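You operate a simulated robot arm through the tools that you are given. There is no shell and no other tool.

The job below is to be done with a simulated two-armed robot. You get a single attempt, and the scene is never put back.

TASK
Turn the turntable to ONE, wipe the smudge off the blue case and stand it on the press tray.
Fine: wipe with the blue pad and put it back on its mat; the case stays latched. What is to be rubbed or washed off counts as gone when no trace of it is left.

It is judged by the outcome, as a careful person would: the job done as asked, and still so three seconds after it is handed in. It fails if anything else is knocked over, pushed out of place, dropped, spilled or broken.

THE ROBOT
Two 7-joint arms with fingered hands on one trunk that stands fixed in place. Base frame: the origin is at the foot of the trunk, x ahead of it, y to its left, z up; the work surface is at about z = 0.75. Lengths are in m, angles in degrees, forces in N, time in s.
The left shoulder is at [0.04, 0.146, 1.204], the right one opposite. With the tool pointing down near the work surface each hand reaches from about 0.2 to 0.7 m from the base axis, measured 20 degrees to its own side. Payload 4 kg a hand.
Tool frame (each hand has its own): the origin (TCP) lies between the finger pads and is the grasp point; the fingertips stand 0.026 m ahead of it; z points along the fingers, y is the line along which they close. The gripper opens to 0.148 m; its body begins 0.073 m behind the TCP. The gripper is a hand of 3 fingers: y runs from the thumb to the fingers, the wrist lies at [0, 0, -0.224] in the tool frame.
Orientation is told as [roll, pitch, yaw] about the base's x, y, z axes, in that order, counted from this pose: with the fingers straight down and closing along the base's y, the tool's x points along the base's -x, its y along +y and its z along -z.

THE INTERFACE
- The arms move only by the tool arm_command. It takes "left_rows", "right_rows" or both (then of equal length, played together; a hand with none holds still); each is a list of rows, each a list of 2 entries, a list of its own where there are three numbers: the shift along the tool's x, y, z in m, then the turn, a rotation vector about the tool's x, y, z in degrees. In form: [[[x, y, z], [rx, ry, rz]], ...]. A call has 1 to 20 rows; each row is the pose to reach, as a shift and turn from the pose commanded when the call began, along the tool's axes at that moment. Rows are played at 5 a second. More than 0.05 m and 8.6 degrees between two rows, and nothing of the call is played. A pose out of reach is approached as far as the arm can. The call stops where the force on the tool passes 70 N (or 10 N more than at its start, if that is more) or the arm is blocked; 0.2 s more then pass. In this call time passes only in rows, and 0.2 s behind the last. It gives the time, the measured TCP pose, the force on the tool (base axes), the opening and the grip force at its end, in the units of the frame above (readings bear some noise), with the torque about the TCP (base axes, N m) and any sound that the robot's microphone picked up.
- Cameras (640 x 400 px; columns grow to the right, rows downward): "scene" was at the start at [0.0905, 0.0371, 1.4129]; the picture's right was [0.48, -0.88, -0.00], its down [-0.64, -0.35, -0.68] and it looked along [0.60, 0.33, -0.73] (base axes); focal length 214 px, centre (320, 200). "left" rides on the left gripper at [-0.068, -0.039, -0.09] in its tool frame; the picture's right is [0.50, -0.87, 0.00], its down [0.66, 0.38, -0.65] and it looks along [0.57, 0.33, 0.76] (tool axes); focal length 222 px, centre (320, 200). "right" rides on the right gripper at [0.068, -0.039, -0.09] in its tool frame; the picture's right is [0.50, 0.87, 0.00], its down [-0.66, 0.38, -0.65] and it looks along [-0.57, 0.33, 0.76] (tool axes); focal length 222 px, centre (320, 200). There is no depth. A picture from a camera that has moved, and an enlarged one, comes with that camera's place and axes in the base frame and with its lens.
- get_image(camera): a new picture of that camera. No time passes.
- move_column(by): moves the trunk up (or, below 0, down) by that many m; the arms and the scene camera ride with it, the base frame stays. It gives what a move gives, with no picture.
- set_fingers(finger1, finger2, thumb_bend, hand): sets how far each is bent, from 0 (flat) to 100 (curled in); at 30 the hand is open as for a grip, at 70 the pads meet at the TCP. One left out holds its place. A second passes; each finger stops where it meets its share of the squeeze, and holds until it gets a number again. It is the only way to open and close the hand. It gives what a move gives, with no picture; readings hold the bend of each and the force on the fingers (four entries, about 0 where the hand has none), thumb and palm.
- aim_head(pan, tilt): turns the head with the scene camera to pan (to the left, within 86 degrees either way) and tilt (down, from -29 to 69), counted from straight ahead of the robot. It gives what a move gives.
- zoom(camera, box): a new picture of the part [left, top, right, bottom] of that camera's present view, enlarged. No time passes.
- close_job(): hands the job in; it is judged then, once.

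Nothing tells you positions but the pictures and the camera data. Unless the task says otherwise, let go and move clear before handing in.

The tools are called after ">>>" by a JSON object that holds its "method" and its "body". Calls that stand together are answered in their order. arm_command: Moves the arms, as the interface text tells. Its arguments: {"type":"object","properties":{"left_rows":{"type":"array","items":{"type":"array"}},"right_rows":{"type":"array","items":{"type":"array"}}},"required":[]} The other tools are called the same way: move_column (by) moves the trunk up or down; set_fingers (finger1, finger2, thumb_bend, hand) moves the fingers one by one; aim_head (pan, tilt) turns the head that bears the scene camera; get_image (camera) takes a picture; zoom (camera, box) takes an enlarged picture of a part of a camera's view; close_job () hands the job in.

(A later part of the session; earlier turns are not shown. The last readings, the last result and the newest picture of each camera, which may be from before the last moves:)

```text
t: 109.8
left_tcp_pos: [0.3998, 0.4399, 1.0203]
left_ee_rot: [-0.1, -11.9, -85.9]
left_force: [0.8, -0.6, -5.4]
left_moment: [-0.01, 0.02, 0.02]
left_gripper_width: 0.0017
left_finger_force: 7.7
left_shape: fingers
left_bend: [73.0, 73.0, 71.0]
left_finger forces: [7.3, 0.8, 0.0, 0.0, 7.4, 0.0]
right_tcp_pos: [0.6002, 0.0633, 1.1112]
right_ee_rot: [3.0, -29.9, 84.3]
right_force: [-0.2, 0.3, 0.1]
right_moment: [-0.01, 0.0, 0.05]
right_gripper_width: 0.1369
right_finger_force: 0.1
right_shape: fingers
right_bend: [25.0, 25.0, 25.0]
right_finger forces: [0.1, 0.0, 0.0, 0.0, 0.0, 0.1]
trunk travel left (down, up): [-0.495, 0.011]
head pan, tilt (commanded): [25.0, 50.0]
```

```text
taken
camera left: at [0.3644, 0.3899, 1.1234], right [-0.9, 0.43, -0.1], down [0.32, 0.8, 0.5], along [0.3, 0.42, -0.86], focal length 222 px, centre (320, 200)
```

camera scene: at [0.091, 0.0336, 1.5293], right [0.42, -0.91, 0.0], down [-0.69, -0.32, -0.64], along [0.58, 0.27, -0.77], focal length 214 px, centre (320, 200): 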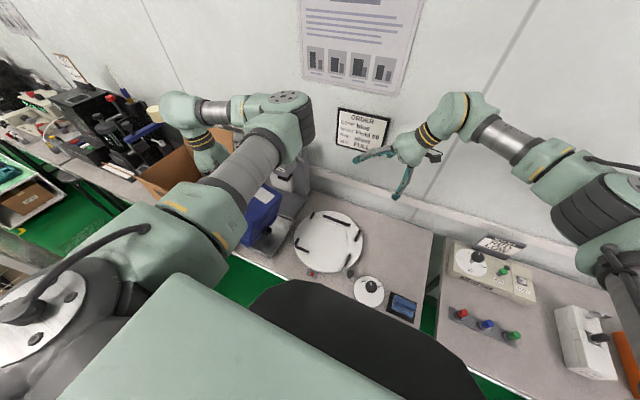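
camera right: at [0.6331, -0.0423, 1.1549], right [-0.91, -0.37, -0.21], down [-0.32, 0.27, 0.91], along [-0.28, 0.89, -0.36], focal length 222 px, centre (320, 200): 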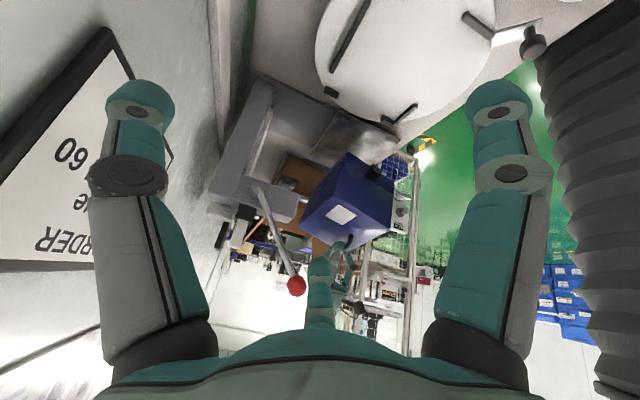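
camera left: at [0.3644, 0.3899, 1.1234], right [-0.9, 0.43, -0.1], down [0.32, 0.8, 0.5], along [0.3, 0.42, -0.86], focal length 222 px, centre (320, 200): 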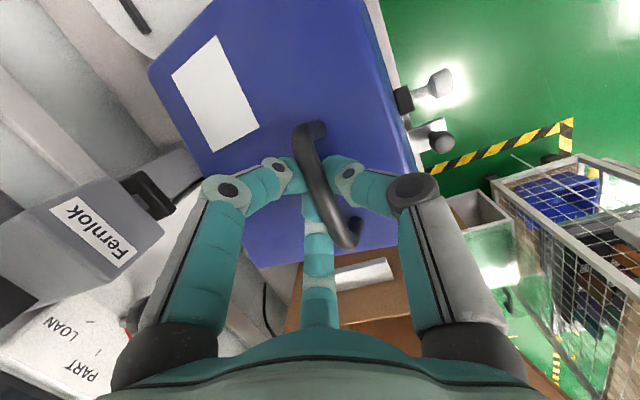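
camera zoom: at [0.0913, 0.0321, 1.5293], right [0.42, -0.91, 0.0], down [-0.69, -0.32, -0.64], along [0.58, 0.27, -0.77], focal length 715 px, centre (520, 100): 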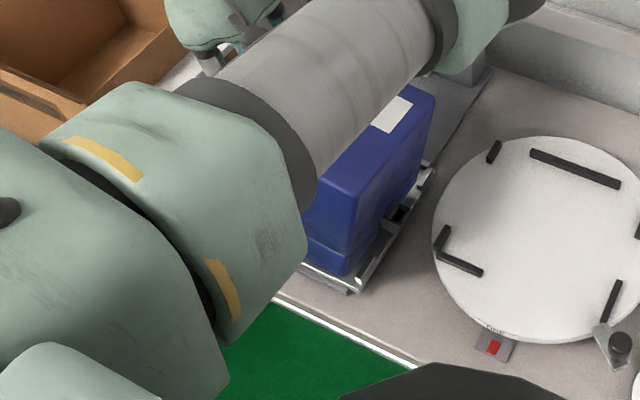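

Yaw is now aligned within about a degree. The right bottom edge sits at y≈0.352 and must land inside the lip (about 0.355), so I shift 1.4 cm left and lower 3 cm.

>>> {"method": "arm_command", "body": {"left_rows": [[[0.005, -0.0003, 0.0066], [0, 0, 0]], [[0.01, -0.0005, 0.0132], [0, 0, 0]], [[0.015, -0.0008, 0.0198], [0, 0, 0]], [[0.0201, -0.001, 0.0264], [0, 0, 0]]]}}

>>> {"method": "zoom", "body": {"camera": "right", "box": [270, 90, 430, 270]}}

>>> {"method": "zoom", "body": {"camera": "scene", "box": [230, 180, 320, 270]}}

```text
t: 110.8
left_tcp_pos: [0.3964, 0.4546, 0.9917]
left_ee_rot: [0.0, -11.9, -85.9]
left_force: [-2.5, 1.7, -0.7]
left_moment: [0.01, 0.03, 0.03]
left_gripper_width: 0.0006
left_finger_force: 4.0
left_shape: fingers
left_bend: [73.0, 73.0, 72.0]
left_finger forces: [0.0, 0.2, 0.1, 0.1, 7.7, 0.1]
right_tcp_pos: [0.5982, 0.0644, 1.1122]
right_ee_rot: [2.9, -29.9, 84.2]
right_force: [-0.3, -0.3, 0.1]
right_moment: [-0.01, 0.0, -0.01]
right_gripper_width: 0.1367
right_finger_force: 0.0
right_shape: fingers
right_bend: [25.0, 25.0, 25.0]
right_finger forces: [0.0, 0.0, 0.0, 0.0, 0.1, 0.0]
trunk travel left (down, up): [-0.495, 0.011]
head pan, tilt (commanded): [25.0, 50.0]
```

```text
2.22 times, centred on (350, 180) of right
camera zoom: at [0.6319, -0.043, 1.1556], right [-0.91, -0.37, -0.21], down [-0.32, 0.27, 0.91], along [-0.28, 0.89, -0.36], focal length 494 px, centre (253, 244)
```

zoom: 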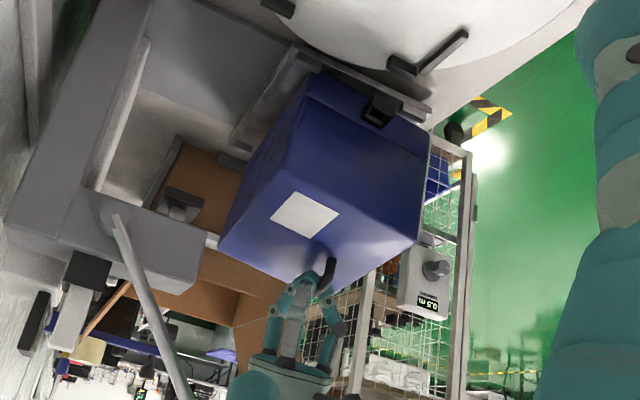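

```text
4.44 times, centred on (275, 225) of scene
camera zoom: at [0.0895, 0.0324, 1.5295], right [0.42, -0.91, 0.0], down [-0.69, -0.32, -0.64], along [0.58, 0.27, -0.77], focal length 953 px, centre (520, 89)
```

zoom: 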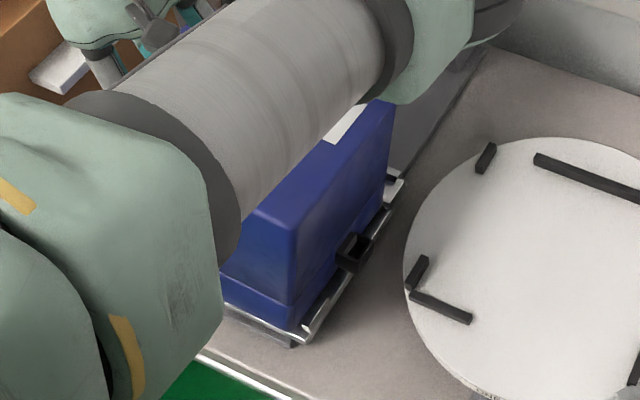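

The tray is taking the weight already, with slight sideways forces, so an edge may be touching a lip. I zoom in tighter from both cameras to see where the bottom edge sits.

>>> {"method": "zoom", "body": {"camera": "scene", "box": [255, 205, 305, 260]}}

>>> {"method": "zoom", "body": {"camera": "right", "box": [320, 95, 420, 165]}}

>>> {"method": "get_image", "body": {"camera": "left"}}

```text
7.27 times, centred on (280, 232) of scene
camera zoom: at [0.0895, 0.0324, 1.5295], right [0.42, -0.91, 0.0], down [-0.69, -0.32, -0.64], along [0.58, 0.27, -0.77], focal length 1560 px, centre (611, -36)
```

zoom: 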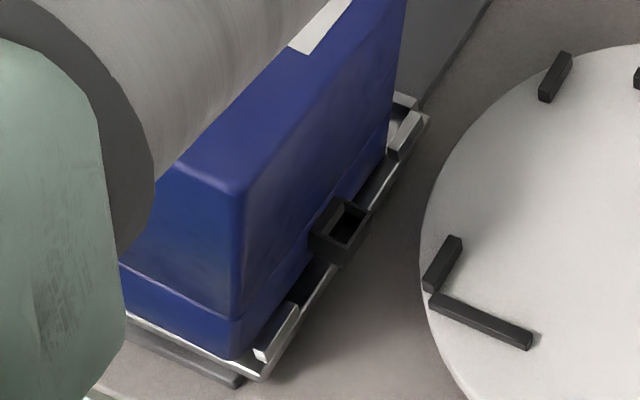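

```text
5.71 times, centred on (370, 130) of right
camera zoom: at [0.6319, -0.043, 1.1556], right [-0.91, -0.37, -0.21], down [-0.32, 0.27, 0.91], along [-0.28, 0.89, -0.36], focal length 1269 px, centre (34, 600)
```

zoom: 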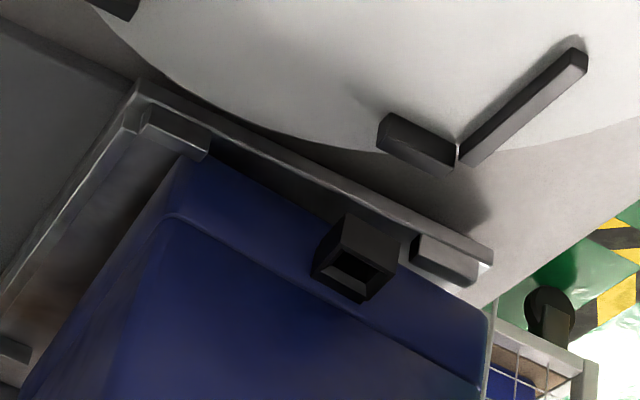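

```text
taken
camera left: at [0.3612, 0.4044, 1.0947], right [-0.9, 0.43, -0.1], down [0.32, 0.8, 0.51], along [0.3, 0.42, -0.86], focal length 222 px, centre (320, 200)
```

left: 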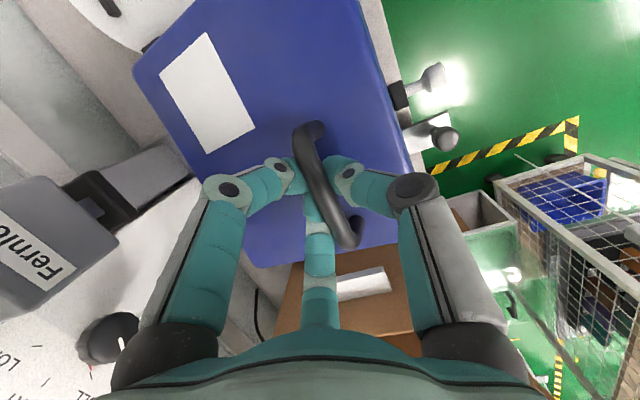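

The bottom edge lies inside both right lips, on the tray floor, with the left side still raised ~3 cm. I let the case settle flat by moving the hand left and down along the arc.

>>> {"method": "arm_command", "body": {"left_rows": [[[0.006, -0.0016, 0.0016], [0, 0, 0]], [[0.012, -0.0033, 0.0033], [0, 0, 0]], [[0.018, -0.0049, 0.0049], [0, 0, 0]], [[0.024, -0.0065, 0.0065], [0, 0, 0]], [[0.03, -0.0082, 0.0082], [0, 0, 0]], [[0.0355, -0.0098, 0.0098], [0, 0, 0]]]}}

>>> {"method": "zoom", "body": {"camera": "scene", "box": [240, 185, 310, 265]}}

>>> {"method": "zoom", "body": {"camera": "right", "box": [300, 80, 430, 230]}}

>>> {"method": "get_image", "body": {"camera": "left"}}

```text
t: 112.2
left_tcp_pos: [0.3874, 0.4846, 0.9739]
left_ee_rot: [0.0, -12.0, -85.8]
left_force: [0.8, -0.5, -4.2]
left_moment: [-0.01, 0.02, 0.03]
left_gripper_width: 0.0
left_finger_force: 3.4
left_shape: fingers
left_bend: [73.0, 73.0, 72.0]
left_finger forces: [0.1, 0.2, 0.0, 0.0, 6.7, 0.0]
right_tcp_pos: [0.599, 0.0647, 1.111]
right_ee_rot: [2.9, -29.9, 84.2]
right_force: [0.1, 0.4, -0.8]
right_moment: [0.01, -0.04, -0.03]
right_gripper_width: 0.1364
right_finger_force: 0.0
right_shape: fingers
right_bend: [25.0, 25.0, 25.0]
right_finger forces: [0.0, 0.1, 0.0, 0.0, 0.0, 0.0]
trunk travel left (down, up): [-0.495, 0.011]
head pan, tilt (commanded): [25.0, 50.0]
```

```text
5.00 times, centred on (275, 225) of scene
camera zoom: at [0.0906, 0.0319, 1.5294], right [0.42, -0.91, 0.0], down [-0.69, -0.32, -0.64], along [0.58, 0.27, -0.77], focal length 1072 px, centre (545, 75)
```

zoom: 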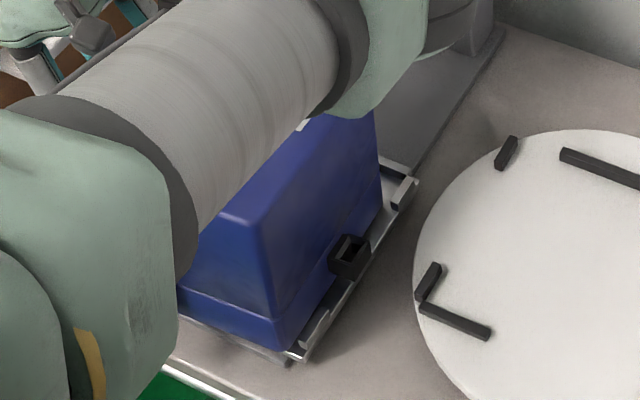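

```text
2.67 times, centred on (365, 155) of right
camera zoom: at [0.6328, -0.0436, 1.1551], right [-0.91, -0.37, -0.21], down [-0.32, 0.27, 0.91], along [-0.28, 0.89, -0.36], focal length 592 px, centre (200, 320)
```

zoom: 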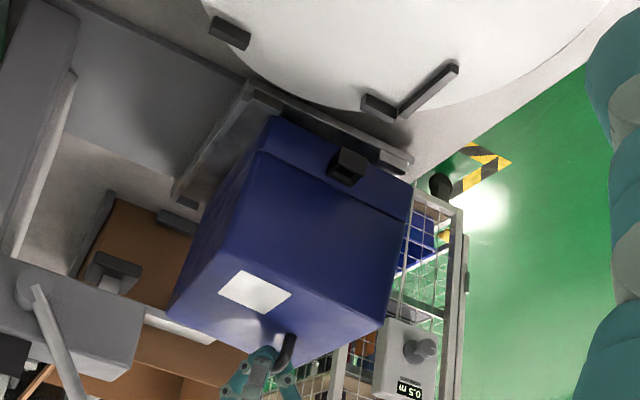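

```text
taken
camera left: at [0.3502, 0.435, 1.0769], right [-0.9, 0.43, -0.1], down [0.32, 0.8, 0.5], along [0.3, 0.42, -0.86], focal length 222 px, centre (320, 200)
```

left: 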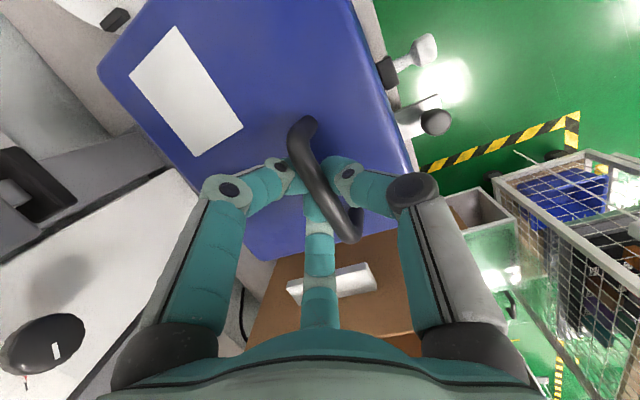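

It has come nearly level sideways; the near side is still held up about 2 cm, and it sits ~5 mm too far left with ~2° yaw. I nudge right, correct the yaw, and lower with a little motion toward the robot.

>>> {"method": "arm_command", "body": {"left_rows": [[[-0.001, -0.0031, 0.0015], [0.1, 0, 0.49]], [[-0.002, -0.0062, 0.004], [0.21, 0, 0.98]], [[-0.003, -0.0093, 0.0074], [0.31, 0, 1.47]], [[-0.003, -0.0124, 0.0108], [0.42, 0, 1.96]]]}}

>>> {"method": "zoom", "body": {"camera": "scene", "box": [240, 185, 310, 265]}}

>>> {"method": "zoom", "body": {"camera": "right", "box": [300, 80, 430, 230]}}

>>> {"method": "get_image", "body": {"camera": "left"}}

```text
t: 113.2
left_tcp_pos: [0.374, 0.4786, 0.9617]
left_ee_rot: [0.0, -11.9, -87.9]
left_force: [1.4, -0.7, 0.1]
left_moment: [0.0, -0.02, -0.02]
left_gripper_width: 0.0001
left_finger_force: 0.2
left_shape: fingers
left_bend: [73.0, 73.0, 72.0]
left_finger forces: [0.3, 0.0, 0.0, 0.0, 0.0, 0.1]
right_tcp_pos: [0.5985, 0.064, 1.1129]
right_ee_rot: [2.9, -29.9, 84.3]
right_force: [0.8, -0.8, -0.2]
right_moment: [0.02, -0.01, -0.03]
right_gripper_width: 0.1365
right_finger_force: 0.0
right_shape: fingers
right_bend: [25.0, 25.0, 25.0]
right_finger forces: [0.0, 0.0, 0.0, 0.0, 0.0, 0.0]
trunk travel left (down, up): [-0.495, 0.011]
head pan, tilt (commanded): [25.0, 50.0]
```

```text
5.00 times, centred on (275, 225) of scene
camera zoom: at [0.0905, 0.0315, 1.5294], right [0.42, -0.91, 0.0], down [-0.69, -0.32, -0.64], along [0.58, 0.27, -0.77], focal length 1072 px, centre (545, 75)
```

zoom: 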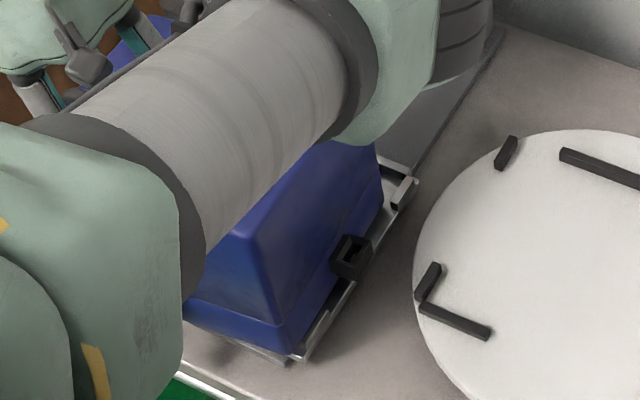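

```text
2.67 times, centred on (365, 155) of right
camera zoom: at [0.6327, -0.0439, 1.1551], right [-0.91, -0.37, -0.21], down [-0.32, 0.27, 0.91], along [-0.28, 0.89, -0.36], focal length 592 px, centre (200, 320)
```

zoom: 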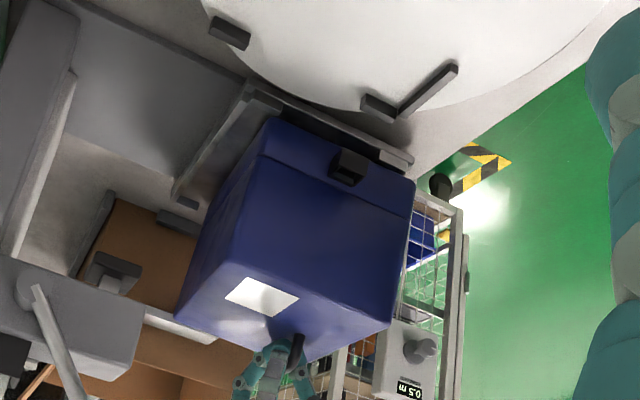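

```text
taken
camera left: at [0.3369, 0.4295, 1.0666], right [-0.88, 0.46, -0.1], down [0.35, 0.79, 0.5], along [0.31, 0.41, -0.86], focal length 222 px, centre (320, 200)
```

left: 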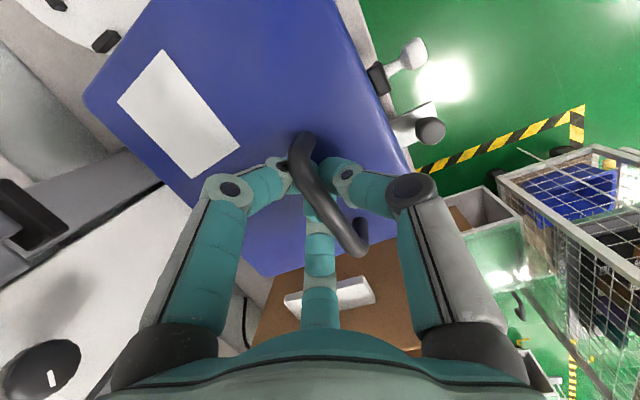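

The tray carries the case now, but the front-left corner seems propped on the tray's front flange: the case sits about 1 cm too close to the robot. I lift the near side slightly and shift it 1.5 cm away.

>>> {"method": "arm_command", "body": {"left_rows": [[[-0.0021, 0, -0.0098], [0, 0, 0]], [[-0.0042, 0, -0.0196], [0, 0, 0]], [[-0.0062, 0, -0.0293], [0, 0, 0]], [[-0.0064, 0.006, -0.0293], [0, 0, 0]], [[-0.0066, 0.012, -0.0292], [0, 0, 0]], [[-0.0068, 0.018, -0.0292], [0, 0, 0]]]}}

>>> {"method": "zoom", "body": {"camera": "scene", "box": [240, 185, 310, 265]}}

>>> {"method": "zoom", "body": {"camera": "right", "box": [300, 80, 430, 230]}}

```text
t: 114.6
left_tcp_pos: [0.3933, 0.4803, 0.9912]
left_ee_rot: [0.0, -12.0, -87.9]
left_force: [-0.1, 0.1, 0.1]
left_moment: [0.05, -0.02, 0.02]
left_gripper_width: 0.0
left_finger_force: 4.4
left_shape: fingers
left_bend: [73.0, 73.0, 72.0]
left_finger forces: [0.1, 0.4, 0.0, 0.0, 8.2, 0.1]
right_tcp_pos: [0.5988, 0.065, 1.1108]
right_ee_rot: [2.9, -29.9, 84.1]
right_force: [0.6, 0.1, 0.0]
right_moment: [-0.03, 0.04, 0.0]
right_gripper_width: 0.1365
right_finger_force: 0.0
right_shape: fingers
right_bend: [25.0, 25.0, 25.0]
right_finger forces: [0.0, 0.0, 0.1, 0.0, 0.0, 0.0]
trunk travel left (down, up): [-0.495, 0.011]
head pan, tilt (commanded): [25.0, 50.0]
```

```text
5.00 times, centred on (275, 225) of scene
camera zoom: at [0.091, 0.0322, 1.5293], right [0.42, -0.91, 0.0], down [-0.69, -0.32, -0.64], along [0.58, 0.27, -0.77], focal length 1072 px, centre (545, 75)
```

zoom: 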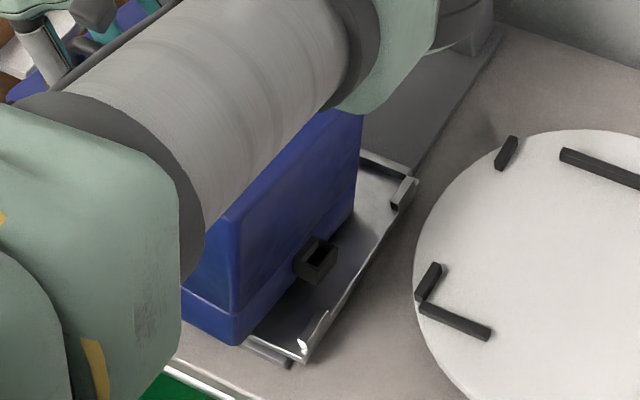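

```text
2.67 times, centred on (365, 155) of right
camera zoom: at [0.6331, -0.0434, 1.1549], right [-0.91, -0.37, -0.21], down [-0.32, 0.27, 0.91], along [-0.28, 0.89, -0.36], focal length 592 px, centre (200, 320)
```

zoom: 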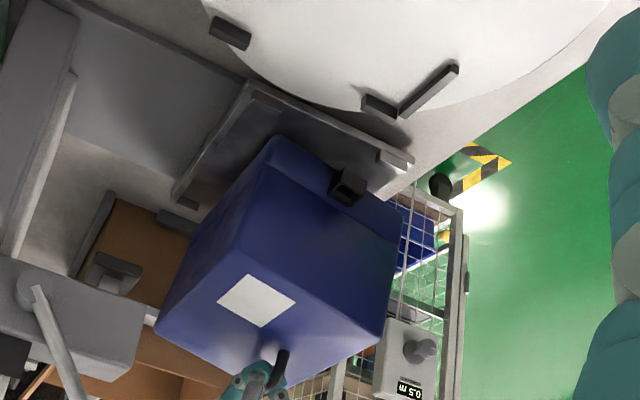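

The hooked handle lets the case swing, so it tilts as soon as it's lifted. It is resting on its own now (no load on the hand), so I'll open the fingers gently and take a firmer pinch on the bar with the fingertips instead.

>>> {"method": "set_fingers", "body": {"hand": "left", "finger1": 58, "finger2": 58, "thumb_bend": 58}}

>>> {"method": "get_image", "body": {"camera": "left"}}

>>> {"method": "zoom", "body": {"camera": "right", "box": [300, 80, 430, 230]}}

>>> {"method": "zoom", "body": {"camera": "scene", "box": [240, 185, 310, 265]}}

```text
t: 115.6
left_tcp_pos: [0.3921, 0.4791, 0.9937]
left_ee_rot: [0.0, -11.9, -87.9]
left_force: [-1.0, 0.0, 1.2]
left_moment: [-0.02, 0.02, -0.01]
left_gripper_width: 0.0404
left_finger_force: 0.6
left_shape: fingers
left_bend: [57.0, 57.0, 57.0]
left_finger forces: [0.0, 0.1, 0.0, 0.0, 1.1, 0.1]
right_tcp_pos: [0.5989, 0.0631, 1.1112]
right_ee_rot: [2.9, -29.9, 84.2]
right_force: [-0.5, 0.0, -0.8]
right_moment: [-0.02, -0.01, -0.02]
right_gripper_width: 0.1366
right_finger_force: 0.1
right_shape: fingers
right_bend: [25.0, 25.0, 25.0]
right_finger forces: [0.0, 0.0, 0.0, 0.1, 0.1, 0.0]
trunk travel left (down, up): [-0.495, 0.011]
head pan, tilt (commanded): [25.0, 50.0]
```

```text
taken
camera left: at [0.3546, 0.43, 1.0965], right [-0.88, 0.46, -0.1], down [0.35, 0.79, 0.5], along [0.31, 0.41, -0.86], focal length 222 px, centre (320, 200)
```

left: 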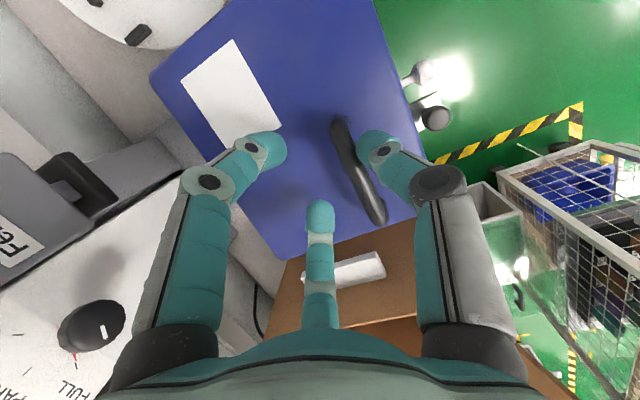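

```text
2.67 times, centred on (365, 155) of right
camera zoom: at [0.6324, -0.0439, 1.1553], right [-0.91, -0.37, -0.21], down [-0.32, 0.27, 0.91], along [-0.28, 0.89, -0.36], focal length 592 px, centre (200, 320)
```

zoom: 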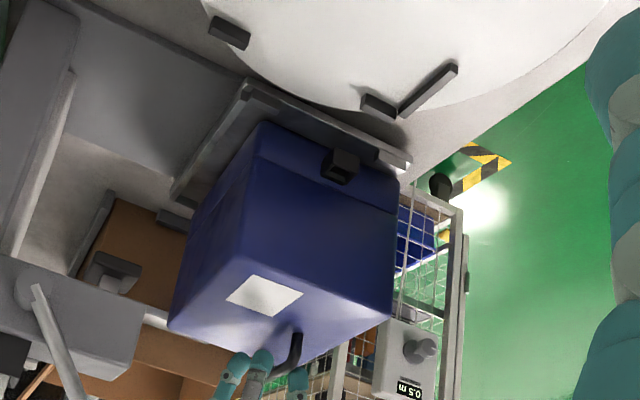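

```text
5.00 times, centred on (275, 225) of scene
camera zoom: at [0.0901, 0.0315, 1.5294], right [0.42, -0.91, 0.0], down [-0.69, -0.32, -0.64], along [0.58, 0.27, -0.77], focal length 1072 px, centre (545, 75)
```

zoom: 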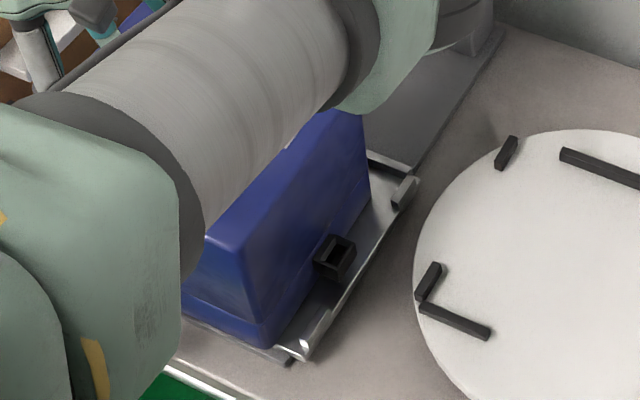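

The case dropped a little and settled when released. I open wider and raise the hand clear to see how it stands.

>>> {"method": "set_fingers", "body": {"hand": "left", "finger1": 44, "finger2": 44, "thumb_bend": 40}}

>>> {"method": "arm_command", "body": {"left_rows": [[[-0.0042, 0, -0.0196], [0, 0, 0]], [[-0.0083, 0, -0.0391], [0, 0, 0]], [[-0.0125, 0, -0.0587], [0, 0, 0]], [[-0.0166, 0, -0.0782], [0, 0, 0]]]}}

>>> {"method": "get_image", "body": {"camera": "left"}}

>>> {"method": "zoom", "body": {"camera": "right", "box": [300, 80, 430, 230]}}

>>> {"method": "zoom", "body": {"camera": "scene", "box": [240, 185, 310, 265]}}

```text
t: 116.6
left_tcp_pos: [0.3927, 0.4794, 0.9925]
left_ee_rot: [0.1, -11.9, -87.9]
left_force: [0.9, 0.0, 0.1]
left_moment: [0.0, 0.0, -0.01]
left_gripper_width: 0.0878
left_finger_force: 0.1
left_shape: fingers
left_bend: [44.0, 44.0, 40.0]
left_finger forces: [0.1, 0.0, 0.0, 0.0, 0.1, 0.0]
right_tcp_pos: [0.5984, 0.0635, 1.1108]
right_ee_rot: [2.9, -29.9, 84.1]
right_force: [0.8, -0.1, -0.6]
right_moment: [-0.01, 0.04, -0.01]
right_gripper_width: 0.1364
right_finger_force: 0.1
right_shape: fingers
right_bend: [25.0, 25.0, 25.0]
right_finger forces: [0.0, 0.0, 0.1, 0.1, 0.0, 0.1]
trunk travel left (down, up): [-0.495, 0.011]
head pan, tilt (commanded): [25.0, 50.0]
```

```text
t: 117.6
left_tcp_pos: [0.3927, 0.4793, 1.0737]
left_ee_rot: [0.1, -11.8, -88.0]
left_force: [1.0, -0.1, -0.6]
left_moment: [-0.02, -0.01, 0.03]
left_gripper_width: 0.0882
left_finger_force: 0.1
left_shape: fingers
left_bend: [44.0, 44.0, 40.0]
left_finger forces: [0.0, 0.0, 0.0, 0.0, 0.0, 0.1]
right_tcp_pos: [0.5982, 0.0638, 1.1117]
right_ee_rot: [2.9, -29.9, 84.3]
right_force: [-0.6, 0.0, 0.3]
right_moment: [0.01, 0.01, -0.01]
right_gripper_width: 0.1366
right_finger_force: 0.2
right_shape: fingers
right_bend: [25.0, 25.0, 25.0]
right_finger forces: [0.0, 0.0, 0.0, 0.1, 0.1, 0.1]
trunk travel left (down, up): [-0.495, 0.011]
head pan, tilt (commanded): [25.0, 50.0]
```

```text
taken
camera left: at [0.355, 0.4299, 1.1768], right [-0.88, 0.46, -0.1], down [0.35, 0.79, 0.5], along [0.31, 0.41, -0.86], focal length 222 px, centre (320, 200)
```

left: 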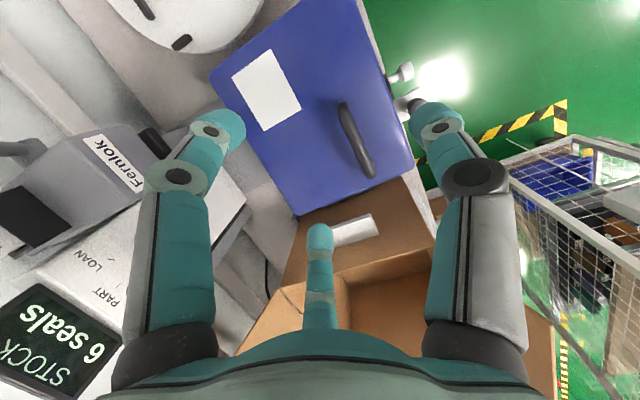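

```text
2.67 times, centred on (365, 155) of right
camera zoom: at [0.6325, -0.044, 1.1554], right [-0.91, -0.37, -0.21], down [-0.32, 0.27, 0.91], along [-0.28, 0.89, -0.36], focal length 592 px, centre (200, 320)
```

zoom: 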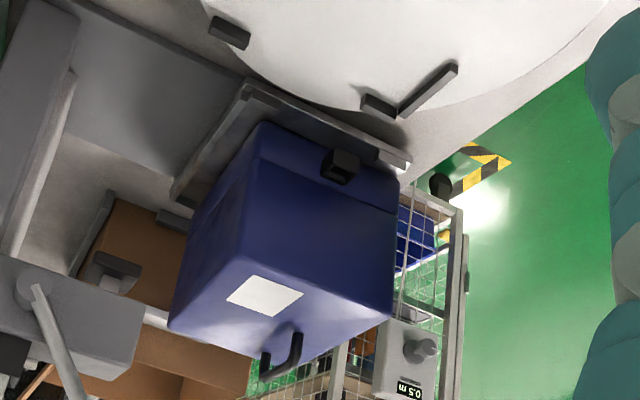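

```text
5.00 times, centred on (275, 225) of scene
camera zoom: at [0.0902, 0.0312, 1.5294], right [0.42, -0.91, 0.0], down [-0.69, -0.32, -0.64], along [0.58, 0.27, -0.77], focal length 1072 px, centre (545, 75)
```

zoom: 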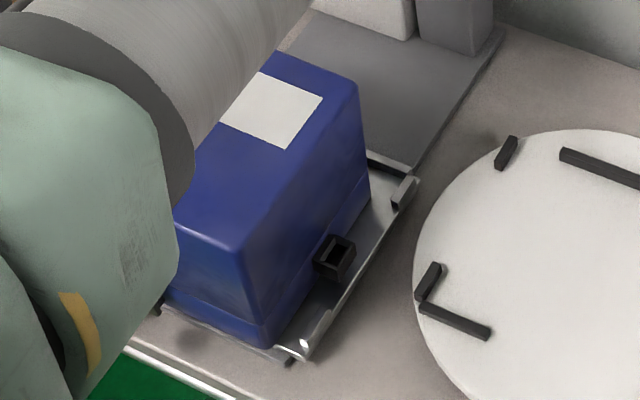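

The case stands on its own on the tray, but about 2 cm too far left (left side on the lip) and 1 cm too near. I'll hook it again and re-place it. First I measure the handle with the left camera.

>>> {"method": "zoom", "body": {"camera": "left", "box": [270, 50, 430, 230]}}

>>> {"method": "get_image", "body": {"camera": "scene"}}

```text
2.22 times, centred on (350, 140) of left
camera zoom: at [0.355, 0.4299, 1.1768], right [-0.88, 0.46, -0.1], down [0.35, 0.79, 0.5], along [0.31, 0.41, -0.86], focal length 494 px, centre (253, 333)
```

zoom: 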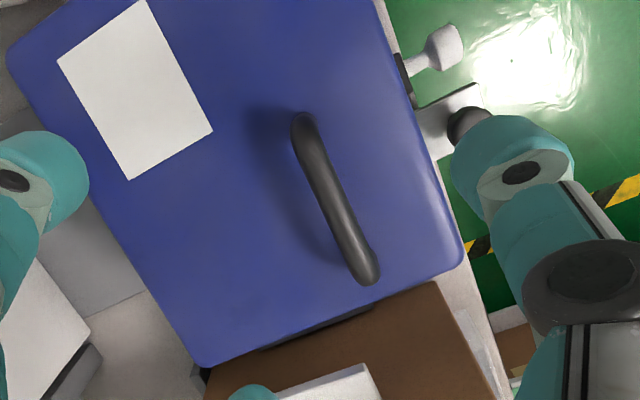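

```text
taken
camera scene: at [0.0902, 0.0312, 1.5294], right [0.42, -0.91, 0.0], down [-0.69, -0.32, -0.64], along [0.58, 0.27, -0.77], focal length 214 px, centre (320, 200)
```

scene: 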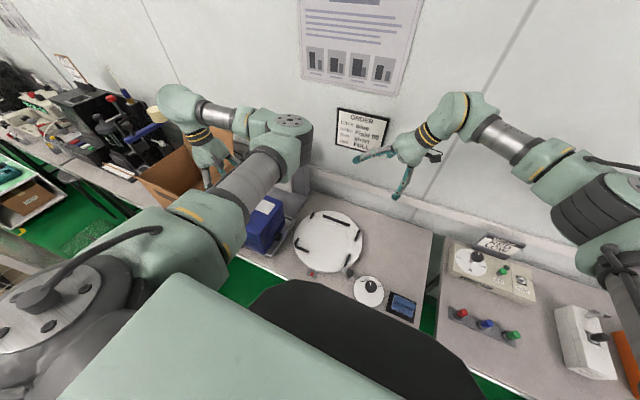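

Handle bar now at about (0.369, 0.487, 0.972), parallel to y. I move over it, lower, and hook it again.

>>> {"method": "arm_command", "body": {"left_rows": [[[0.0054, -0.0235, -0.0012], [0, 0, 0]], [[0.0122, -0.0235, 0.0314], [0, 0, 0]], [[0.019, -0.0235, 0.0634], [0, 0, 0]], [[0.0233, -0.0235, 0.0835], [0, 0, 0]]]}}

>>> {"method": "get_image", "body": {"camera": "left"}}

```text
t: 118.6
left_tcp_pos: [0.3678, 0.485, 0.9865]
left_ee_rot: [0.0, -11.9, -87.8]
left_force: [-0.1, -0.2, -0.2]
left_moment: [0.03, 0.0, -0.03]
left_gripper_width: 0.0882
left_finger_force: 0.1
left_shape: fingers
left_bend: [44.0, 44.0, 40.0]
left_finger forces: [0.0, 0.1, 0.1, 0.0, 0.0, 0.0]
right_tcp_pos: [0.5982, 0.0633, 1.1111]
right_ee_rot: [2.9, -29.9, 84.3]
right_force: [0.1, 0.4, -0.3]
right_moment: [0.01, 0.01, 0.01]
right_gripper_width: 0.1366
right_finger_force: 0.0
right_shape: fingers
right_bend: [25.0, 25.0, 25.0]
right_finger forces: [0.1, 0.0, 0.1, 0.0, 0.1, 0.1]
trunk travel left (down, up): [-0.495, 0.011]
head pan, tilt (commanded): [25.0, 50.0]
```

```text
taken
camera left: at [0.3301, 0.4368, 1.0906], right [-0.88, 0.46, -0.1], down [0.35, 0.79, 0.5], along [0.31, 0.41, -0.86], focal length 222 px, centre (320, 200)
```

left: 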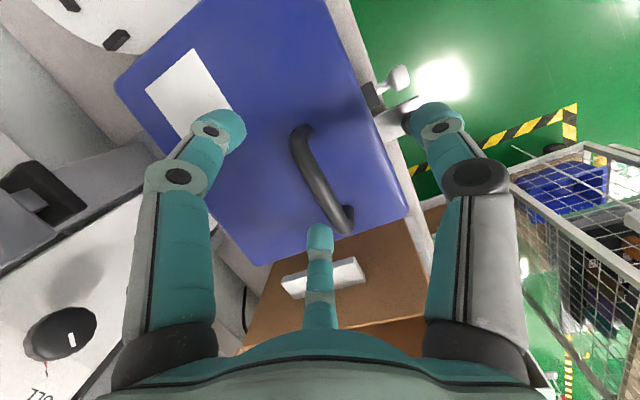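

Same relation as before. I close under the bar.

>>> {"method": "set_fingers", "body": {"hand": "left", "finger1": 60, "finger2": 60, "thumb_bend": 60}}

>>> {"method": "set_fingers", "body": {"hand": "left", "finger1": 75, "finger2": 75, "thumb_bend": 75}}

>>> {"method": "get_image", "body": {"camera": "left"}}

>>> {"method": "zoom", "body": {"camera": "right", "box": [300, 80, 430, 250]}}

```text
t: 119.6
left_tcp_pos: [0.368, 0.486, 0.9874]
left_ee_rot: [-0.1, -11.9, -88.0]
left_force: [1.0, -0.6, 0.0]
left_moment: [-0.02, 0.0, -0.02]
left_gripper_width: 0.0311
left_finger_force: 0.0
left_shape: fingers
left_bend: [59.0, 59.0, 60.0]
left_finger forces: [0.5, 0.5, 0.0, 0.0, 0.0, 0.0]
right_tcp_pos: [0.5996, 0.0637, 1.1105]
right_ee_rot: [2.9, -29.8, 84.1]
right_force: [-1.3, 1.2, 0.6]
right_moment: [0.03, -0.02, -0.02]
right_gripper_width: 0.1368
right_finger_force: 0.0
right_shape: fingers
right_bend: [25.0, 25.0, 25.0]
right_finger forces: [0.0, 0.1, 0.0, 0.0, 0.0, 0.1]
trunk travel left (down, up): [-0.495, 0.011]
head pan, tilt (commanded): [25.0, 50.0]
```

```text
t: 120.6
left_tcp_pos: [0.3676, 0.4862, 0.9871]
left_ee_rot: [0.0, -11.8, -87.9]
left_force: [-0.1, -1.9, 0.0]
left_moment: [0.0, -0.02, 0.03]
left_gripper_width: 0.007
left_finger_force: 12.4
left_shape: fingers
left_bend: [72.0, 72.0, 68.0]
left_finger forces: [7.0, 6.6, 0.0, 0.0, 11.4, 0.0]
right_tcp_pos: [0.6012, 0.0633, 1.1096]
right_ee_rot: [2.9, -30.0, 84.2]
right_force: [0.2, -0.4, 0.0]
right_moment: [-0.02, -0.03, -0.01]
right_gripper_width: 0.1368
right_finger_force: 0.1
right_shape: fingers
right_bend: [25.0, 25.0, 25.0]
right_finger forces: [0.0, 0.0, 0.0, 0.0, 0.0, 0.0]
trunk travel left (down, up): [-0.495, 0.011]
head pan, tilt (commanded): [25.0, 50.0]
```

```text
taken
camera left: at [0.3307, 0.4366, 1.0906], right [-0.88, 0.46, -0.1], down [0.35, 0.79, 0.5], along [0.31, 0.41, -0.86], focal length 222 px, centre (320, 200)
```

left: 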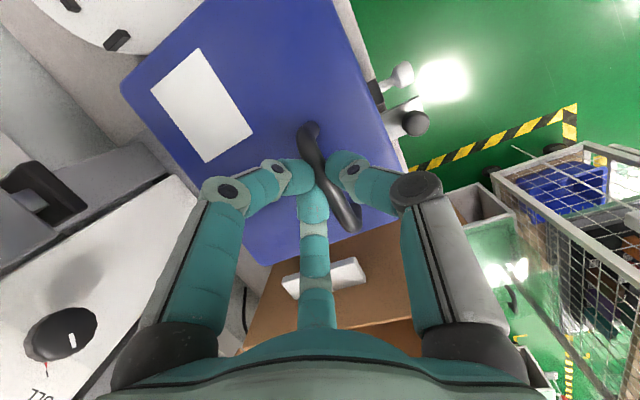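

```text
2.35 times, centred on (365, 165) of right
camera zoom: at [0.6328, -0.0438, 1.155], right [-0.91, -0.37, -0.21], down [-0.32, 0.27, 0.91], along [-0.28, 0.89, -0.36], focal length 523 px, centre (214, 282)
```

zoom: 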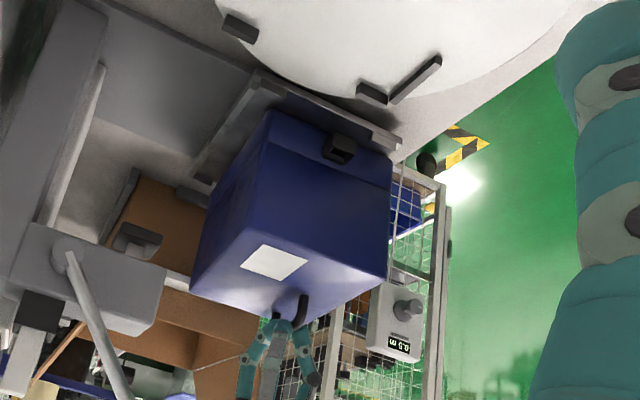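

I zoom to check whether the fingertips really are under the bar this time.

>>> {"method": "zoom", "body": {"camera": "left", "box": [250, 100, 420, 260]}}

>>> {"method": "zoom", "body": {"camera": "right", "box": [290, 180, 370, 260]}}

```text
2.50 times, centred on (335, 180) of left
camera zoom: at [0.3307, 0.4366, 1.0906], right [-0.88, 0.46, -0.1], down [0.35, 0.79, 0.5], along [0.31, 0.41, -0.86], focal length 555 px, centre (282, 250)
```

zoom: 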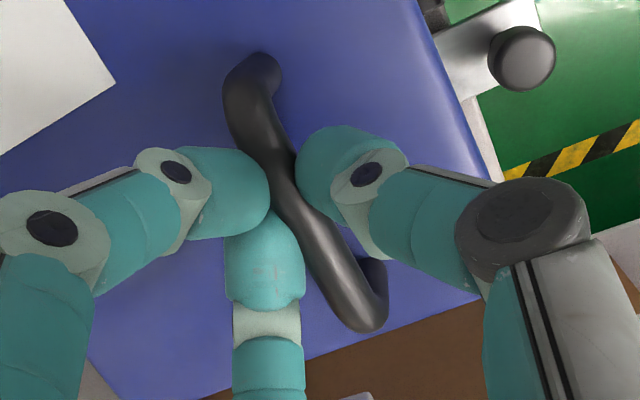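

```text
5.00 times, centred on (330, 220) of right
camera zoom: at [0.6328, -0.0438, 1.155], right [-0.91, -0.37, -0.21], down [-0.32, 0.27, 0.91], along [-0.28, 0.89, -0.36], focal length 1111 px, centre (270, 100)
```

zoom: 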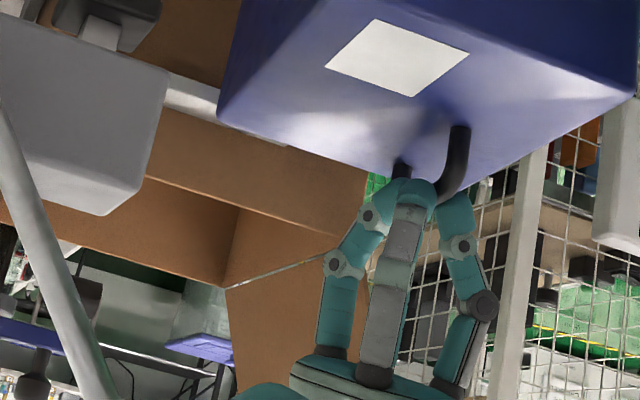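

This time the tips pinch the bar firmly from both sides, which should resist swinging. I try a small lift.

>>> {"method": "arm_command", "body": {"left_rows": [[[-0.001, 0, -0.0049], [0, 0, 0]], [[-0.0021, 0, -0.0098], [0, 0, 0]], [[-0.0031, 0, -0.0147], [0, 0, 0]]]}}

>>> {"method": "zoom", "body": {"camera": "left", "box": [250, 100, 420, 260]}}

>>> {"method": "zoom", "body": {"camera": "right", "box": [300, 80, 430, 250]}}

>>> {"method": "zoom", "body": {"camera": "scene", "box": [240, 185, 310, 265]}}

```text
t: 121.4
left_tcp_pos: [0.3692, 0.4845, 1.0016]
left_ee_rot: [0.0, -12.0, -87.9]
left_force: [0.6, 0.0, 0.1]
left_moment: [-0.02, -0.01, 0.0]
left_gripper_width: 0.0
left_finger_force: 0.1
left_shape: fingers
left_bend: [74.0, 73.0, 72.0]
left_finger forces: [0.1, 0.0, 0.0, 0.0, 0.1, 0.0]
right_tcp_pos: [0.5987, 0.0636, 1.1109]
right_ee_rot: [2.8, -29.9, 84.1]
right_force: [0.1, -0.1, -0.1]
right_moment: [0.06, -0.01, 0.02]
right_gripper_width: 0.137
right_finger_force: 0.0
right_shape: fingers
right_bend: [25.0, 25.0, 25.0]
right_finger forces: [0.0, 0.0, 0.1, 0.0, 0.0, 0.0]
trunk travel left (down, up): [-0.495, 0.011]
head pan, tilt (commanded): [25.0, 50.0]
```

```text
2.50 times, centred on (335, 180) of left
camera zoom: at [0.3312, 0.4348, 1.1058], right [-0.88, 0.46, -0.1], down [0.35, 0.79, 0.5], along [0.31, 0.41, -0.86], focal length 555 px, centre (282, 250)
```

zoom: 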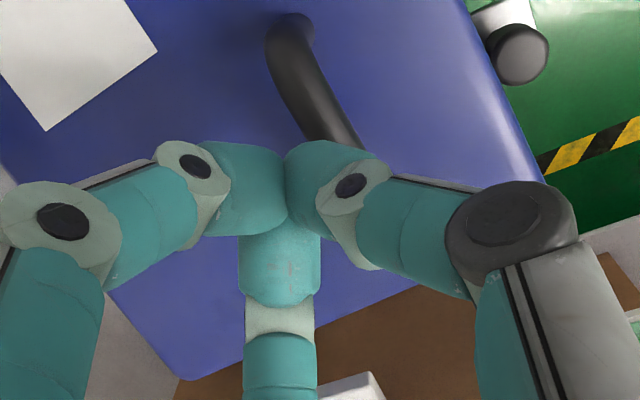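

```text
2.35 times, centred on (365, 165) of right
camera zoom: at [0.6329, -0.0437, 1.155], right [-0.91, -0.37, -0.21], down [-0.32, 0.27, 0.91], along [-0.28, 0.89, -0.36], focal length 523 px, centre (214, 282)
```

zoom: 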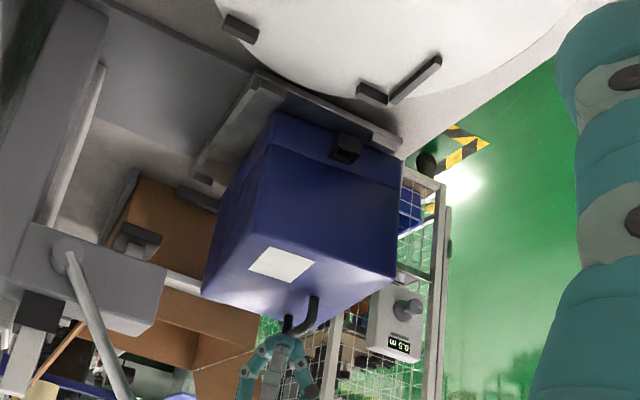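

```text
5.00 times, centred on (275, 225) of scene
camera zoom: at [0.0908, 0.0318, 1.5294], right [0.42, -0.91, 0.0], down [-0.69, -0.32, -0.64], along [0.58, 0.27, -0.77], focal length 1072 px, centre (545, 75)
```

zoom: 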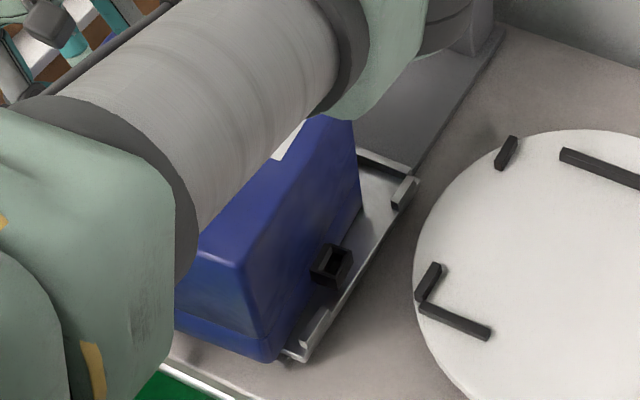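

The pinch slipped off the top of the bar and nudged the case slightly; it still stands on the tray. I raise the hand, open it, and re-measure before hooking from lower.

>>> {"method": "arm_command", "body": {"left_rows": [[[-0.0042, 0, -0.0196], [0, 0, 0]], [[-0.0083, 0, -0.0391], [0, 0, 0]], [[-0.0125, 0, -0.0587], [0, 0, 0]], [[-0.0166, 0, -0.0782], [0, 0, 0]]]}}

>>> {"method": "set_fingers", "body": {"hand": "left", "finger1": 44, "finger2": 44, "thumb_bend": 44}}

>>> {"method": "get_image", "body": {"camera": "left"}}

>>> {"method": "zoom", "body": {"camera": "left", "box": [230, 0, 450, 200]}}

>>> {"method": "zoom", "body": {"camera": "scene", "box": [230, 170, 310, 265]}}

>>> {"method": "zoom", "body": {"camera": "right", "box": [300, 80, 430, 250]}}

```text
t: 122.4
left_tcp_pos: [0.3665, 0.4835, 1.0822]
left_ee_rot: [0.0, -11.9, -87.9]
left_force: [-0.2, 0.0, -0.4]
left_moment: [0.05, 0.01, 0.03]
left_gripper_width: 0.0001
left_finger_force: 0.1
left_shape: fingers
left_bend: [74.0, 73.0, 72.0]
left_finger forces: [0.0, 0.0, 0.1, 0.0, 0.1, 0.0]
right_tcp_pos: [0.5991, 0.0641, 1.1124]
right_ee_rot: [2.9, -29.9, 84.2]
right_force: [-0.6, -0.4, 0.6]
right_moment: [-0.02, 0.01, -0.03]
right_gripper_width: 0.137
right_finger_force: 0.1
right_shape: fingers
right_bend: [25.0, 25.0, 25.0]
right_finger forces: [0.0, 0.0, 0.0, 0.0, 0.1, 0.0]
trunk travel left (down, up): [-0.495, 0.011]
head pan, tilt (commanded): [25.0, 50.0]
```

```text
t: 123.4
left_tcp_pos: [0.3686, 0.4828, 1.0818]
left_ee_rot: [0.0, -11.9, -87.9]
left_force: [0.2, 0.2, 0.8]
left_moment: [-0.01, 0.01, 0.01]
left_gripper_width: 0.0813
left_finger_force: 0.1
left_shape: fingers
left_bend: [44.0, 44.0, 44.0]
left_finger forces: [0.0, 0.1, 0.0, 0.1, 0.1, 0.1]
right_tcp_pos: [0.599, 0.0637, 1.1125]
right_ee_rot: [3.0, -30.0, 84.1]
right_force: [-0.1, 0.1, 0.1]
right_moment: [-0.01, 0.0, 0.0]
right_gripper_width: 0.1366
right_finger_force: 0.1
right_shape: fingers
right_bend: [25.0, 25.0, 25.0]
right_finger forces: [0.0, 0.1, 0.0, 0.0, 0.0, 0.0]
trunk travel left (down, up): [-0.495, 0.011]
head pan, tilt (commanded): [25.0, 50.0]
```

```text
taken
camera left: at [0.3306, 0.4336, 1.1858], right [-0.88, 0.46, -0.1], down [0.35, 0.79, 0.5], along [0.31, 0.41, -0.86], focal length 222 px, centre (320, 200)
```

left: 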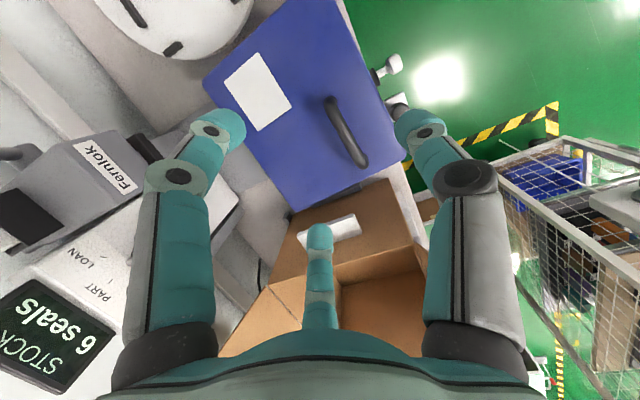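

```text
2.00 times, centred on (340, 100) of left
camera zoom: at [0.3306, 0.4336, 1.1858], right [-0.88, 0.46, -0.1], down [0.35, 0.79, 0.5], along [0.31, 0.41, -0.86], focal length 444 px, centre (280, 400)
```

zoom: 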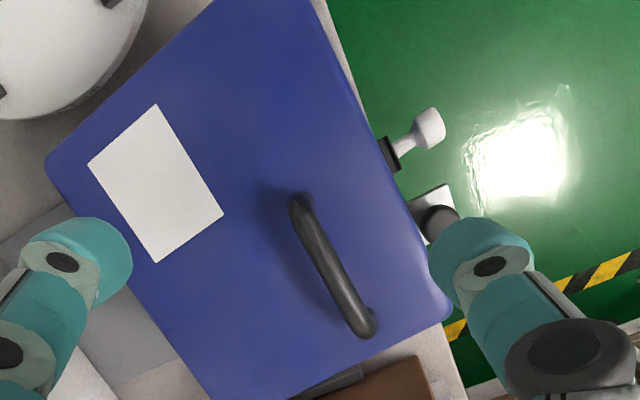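

```text
4.21 times, centred on (270, 218) of scene
camera zoom: at [0.0904, 0.0316, 1.5294], right [0.42, -0.91, 0.0], down [-0.69, -0.32, -0.64], along [0.58, 0.27, -0.77], focal length 903 px, centre (530, 126)
```

zoom: 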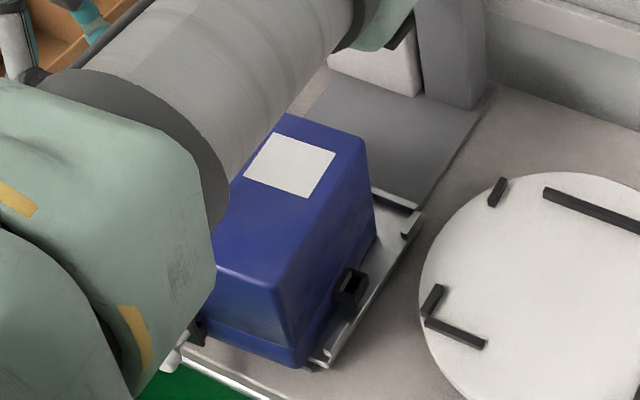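

```text
2.35 times, centred on (365, 165) of right
camera zoom: at [0.6326, -0.0438, 1.1551], right [-0.91, -0.37, -0.21], down [-0.32, 0.27, 0.91], along [-0.28, 0.89, -0.36], focal length 523 px, centre (214, 282)
```

zoom: 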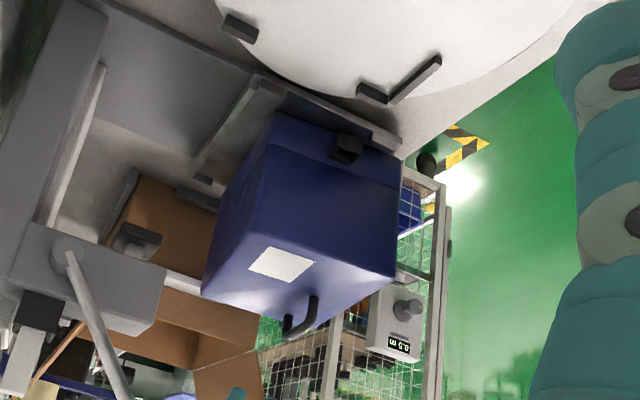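

The case has yawed about 5–7° and its handle is now at about (0.353, 0.484). I align with it, descend lower than before, and watch for lid contact.

>>> {"method": "arm_command", "body": {"left_rows": [[[0.0015, -0.0141, -0.0003], [-0.62, 0, -2.93]], [[0.0075, -0.0141, 0.028], [-0.62, 0, -2.93]], [[0.0143, -0.0141, 0.06], [-0.62, 0, -2.93]], [[0.0205, -0.0141, 0.089], [-0.62, 0, -2.93]], [[0.0231, -0.0141, 0.1014], [-0.62, 0, -2.93]]]}}

>>> {"method": "zoom", "body": {"camera": "left", "box": [220, 80, 440, 260]}}

```text
t: 124.6
left_tcp_pos: [0.3549, 0.4843, 0.9805]
left_ee_rot: [0.1, -11.9, -84.9]
left_force: [-0.4, 1.2, 7.4]
left_moment: [0.4, -0.18, 0.04]
left_gripper_width: 0.0813
left_finger_force: 3.8
left_shape: fingers
left_bend: [44.0, 44.0, 44.0]
left_finger forces: [0.1, 7.9, 0.1, 0.0, 0.0, 0.0]
right_tcp_pos: [0.5975, 0.0631, 1.1114]
right_ee_rot: [2.9, -30.0, 84.2]
right_force: [-0.7, -0.5, -0.2]
right_moment: [-0.01, 0.01, 0.0]
right_gripper_width: 0.1368
right_finger_force: 0.1
right_shape: fingers
right_bend: [25.0, 25.0, 25.0]
right_finger forces: [0.0, 0.0, 0.0, 0.0, 0.0, 0.0]
trunk travel left (down, up): [-0.495, 0.011]
head pan, tilt (commanded): [25.0, 50.0]
```

```text
2.22 times, centred on (330, 170) of left
camera zoom: at [0.3194, 0.4327, 1.083], right [-0.91, 0.41, -0.1], down [0.31, 0.81, 0.51], along [0.29, 0.43, -0.86], focal length 494 px, centre (298, 267)
```

zoom: 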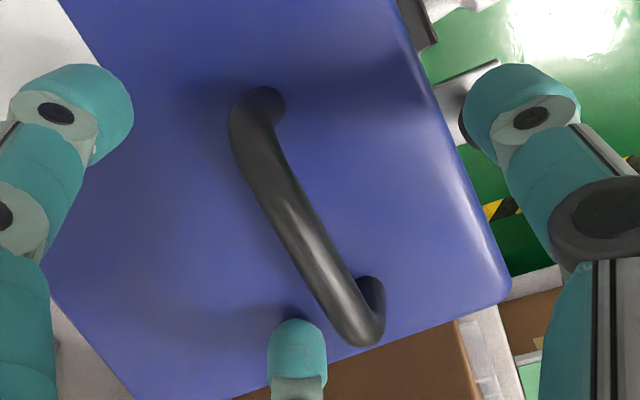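

One fingertip touches the raised left part of the lid because of the hand's lean. I back off 1 cm, take the lean out so all tips are level, and lower again.

>>> {"method": "arm_command", "body": {"left_rows": [[[-0.0021, 0, -0.0098], [0, 0, 0]], [[-0.0021, 0, -0.0098], [0, 6, 0]], [[-0.0021, 0, -0.0098], [0, 12, 0]]]}}

>>> {"method": "zoom", "body": {"camera": "left", "box": [220, 80, 440, 260]}}

```text
t: 125.4
left_tcp_pos: [0.3533, 0.4837, 0.9895]
left_ee_rot: [-0.1, 0.2, -84.9]
left_force: [0.3, -0.2, 0.3]
left_moment: [0.01, -0.01, 0.0]
left_gripper_width: 0.0812
left_finger_force: 0.1
left_shape: fingers
left_bend: [44.0, 44.0, 44.0]
left_finger forces: [0.0, 0.1, 0.1, 0.1, 0.1, 0.0]
right_tcp_pos: [0.5992, 0.0624, 1.111]
right_ee_rot: [2.9, -29.8, 84.2]
right_force: [0.7, 0.3, -0.4]
right_moment: [-0.01, -0.01, 0.0]
right_gripper_width: 0.1368
right_finger_force: 0.1
right_shape: fingers
right_bend: [25.0, 25.0, 25.0]
right_finger forces: [0.0, 0.0, 0.1, 0.0, 0.0, 0.0]
trunk travel left (down, up): [-0.495, 0.011]
head pan, tilt (commanded): [25.0, 50.0]
```

```text
2.22 times, centred on (330, 170) of left
camera zoom: at [0.3218, 0.4123, 1.08], right [-0.91, 0.42, 0.0], down [0.32, 0.68, 0.66], along [0.28, 0.59, -0.75], focal length 494 px, centre (298, 267)
```

zoom: 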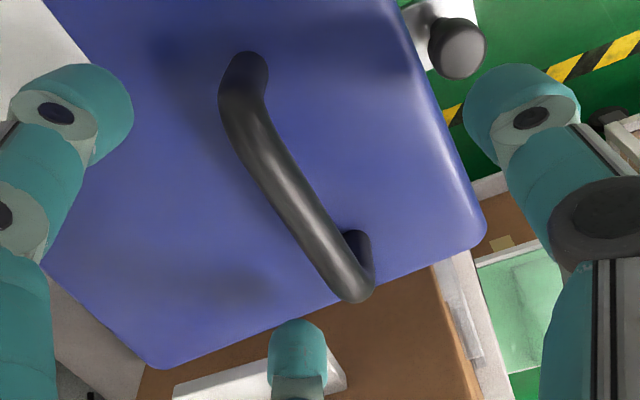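

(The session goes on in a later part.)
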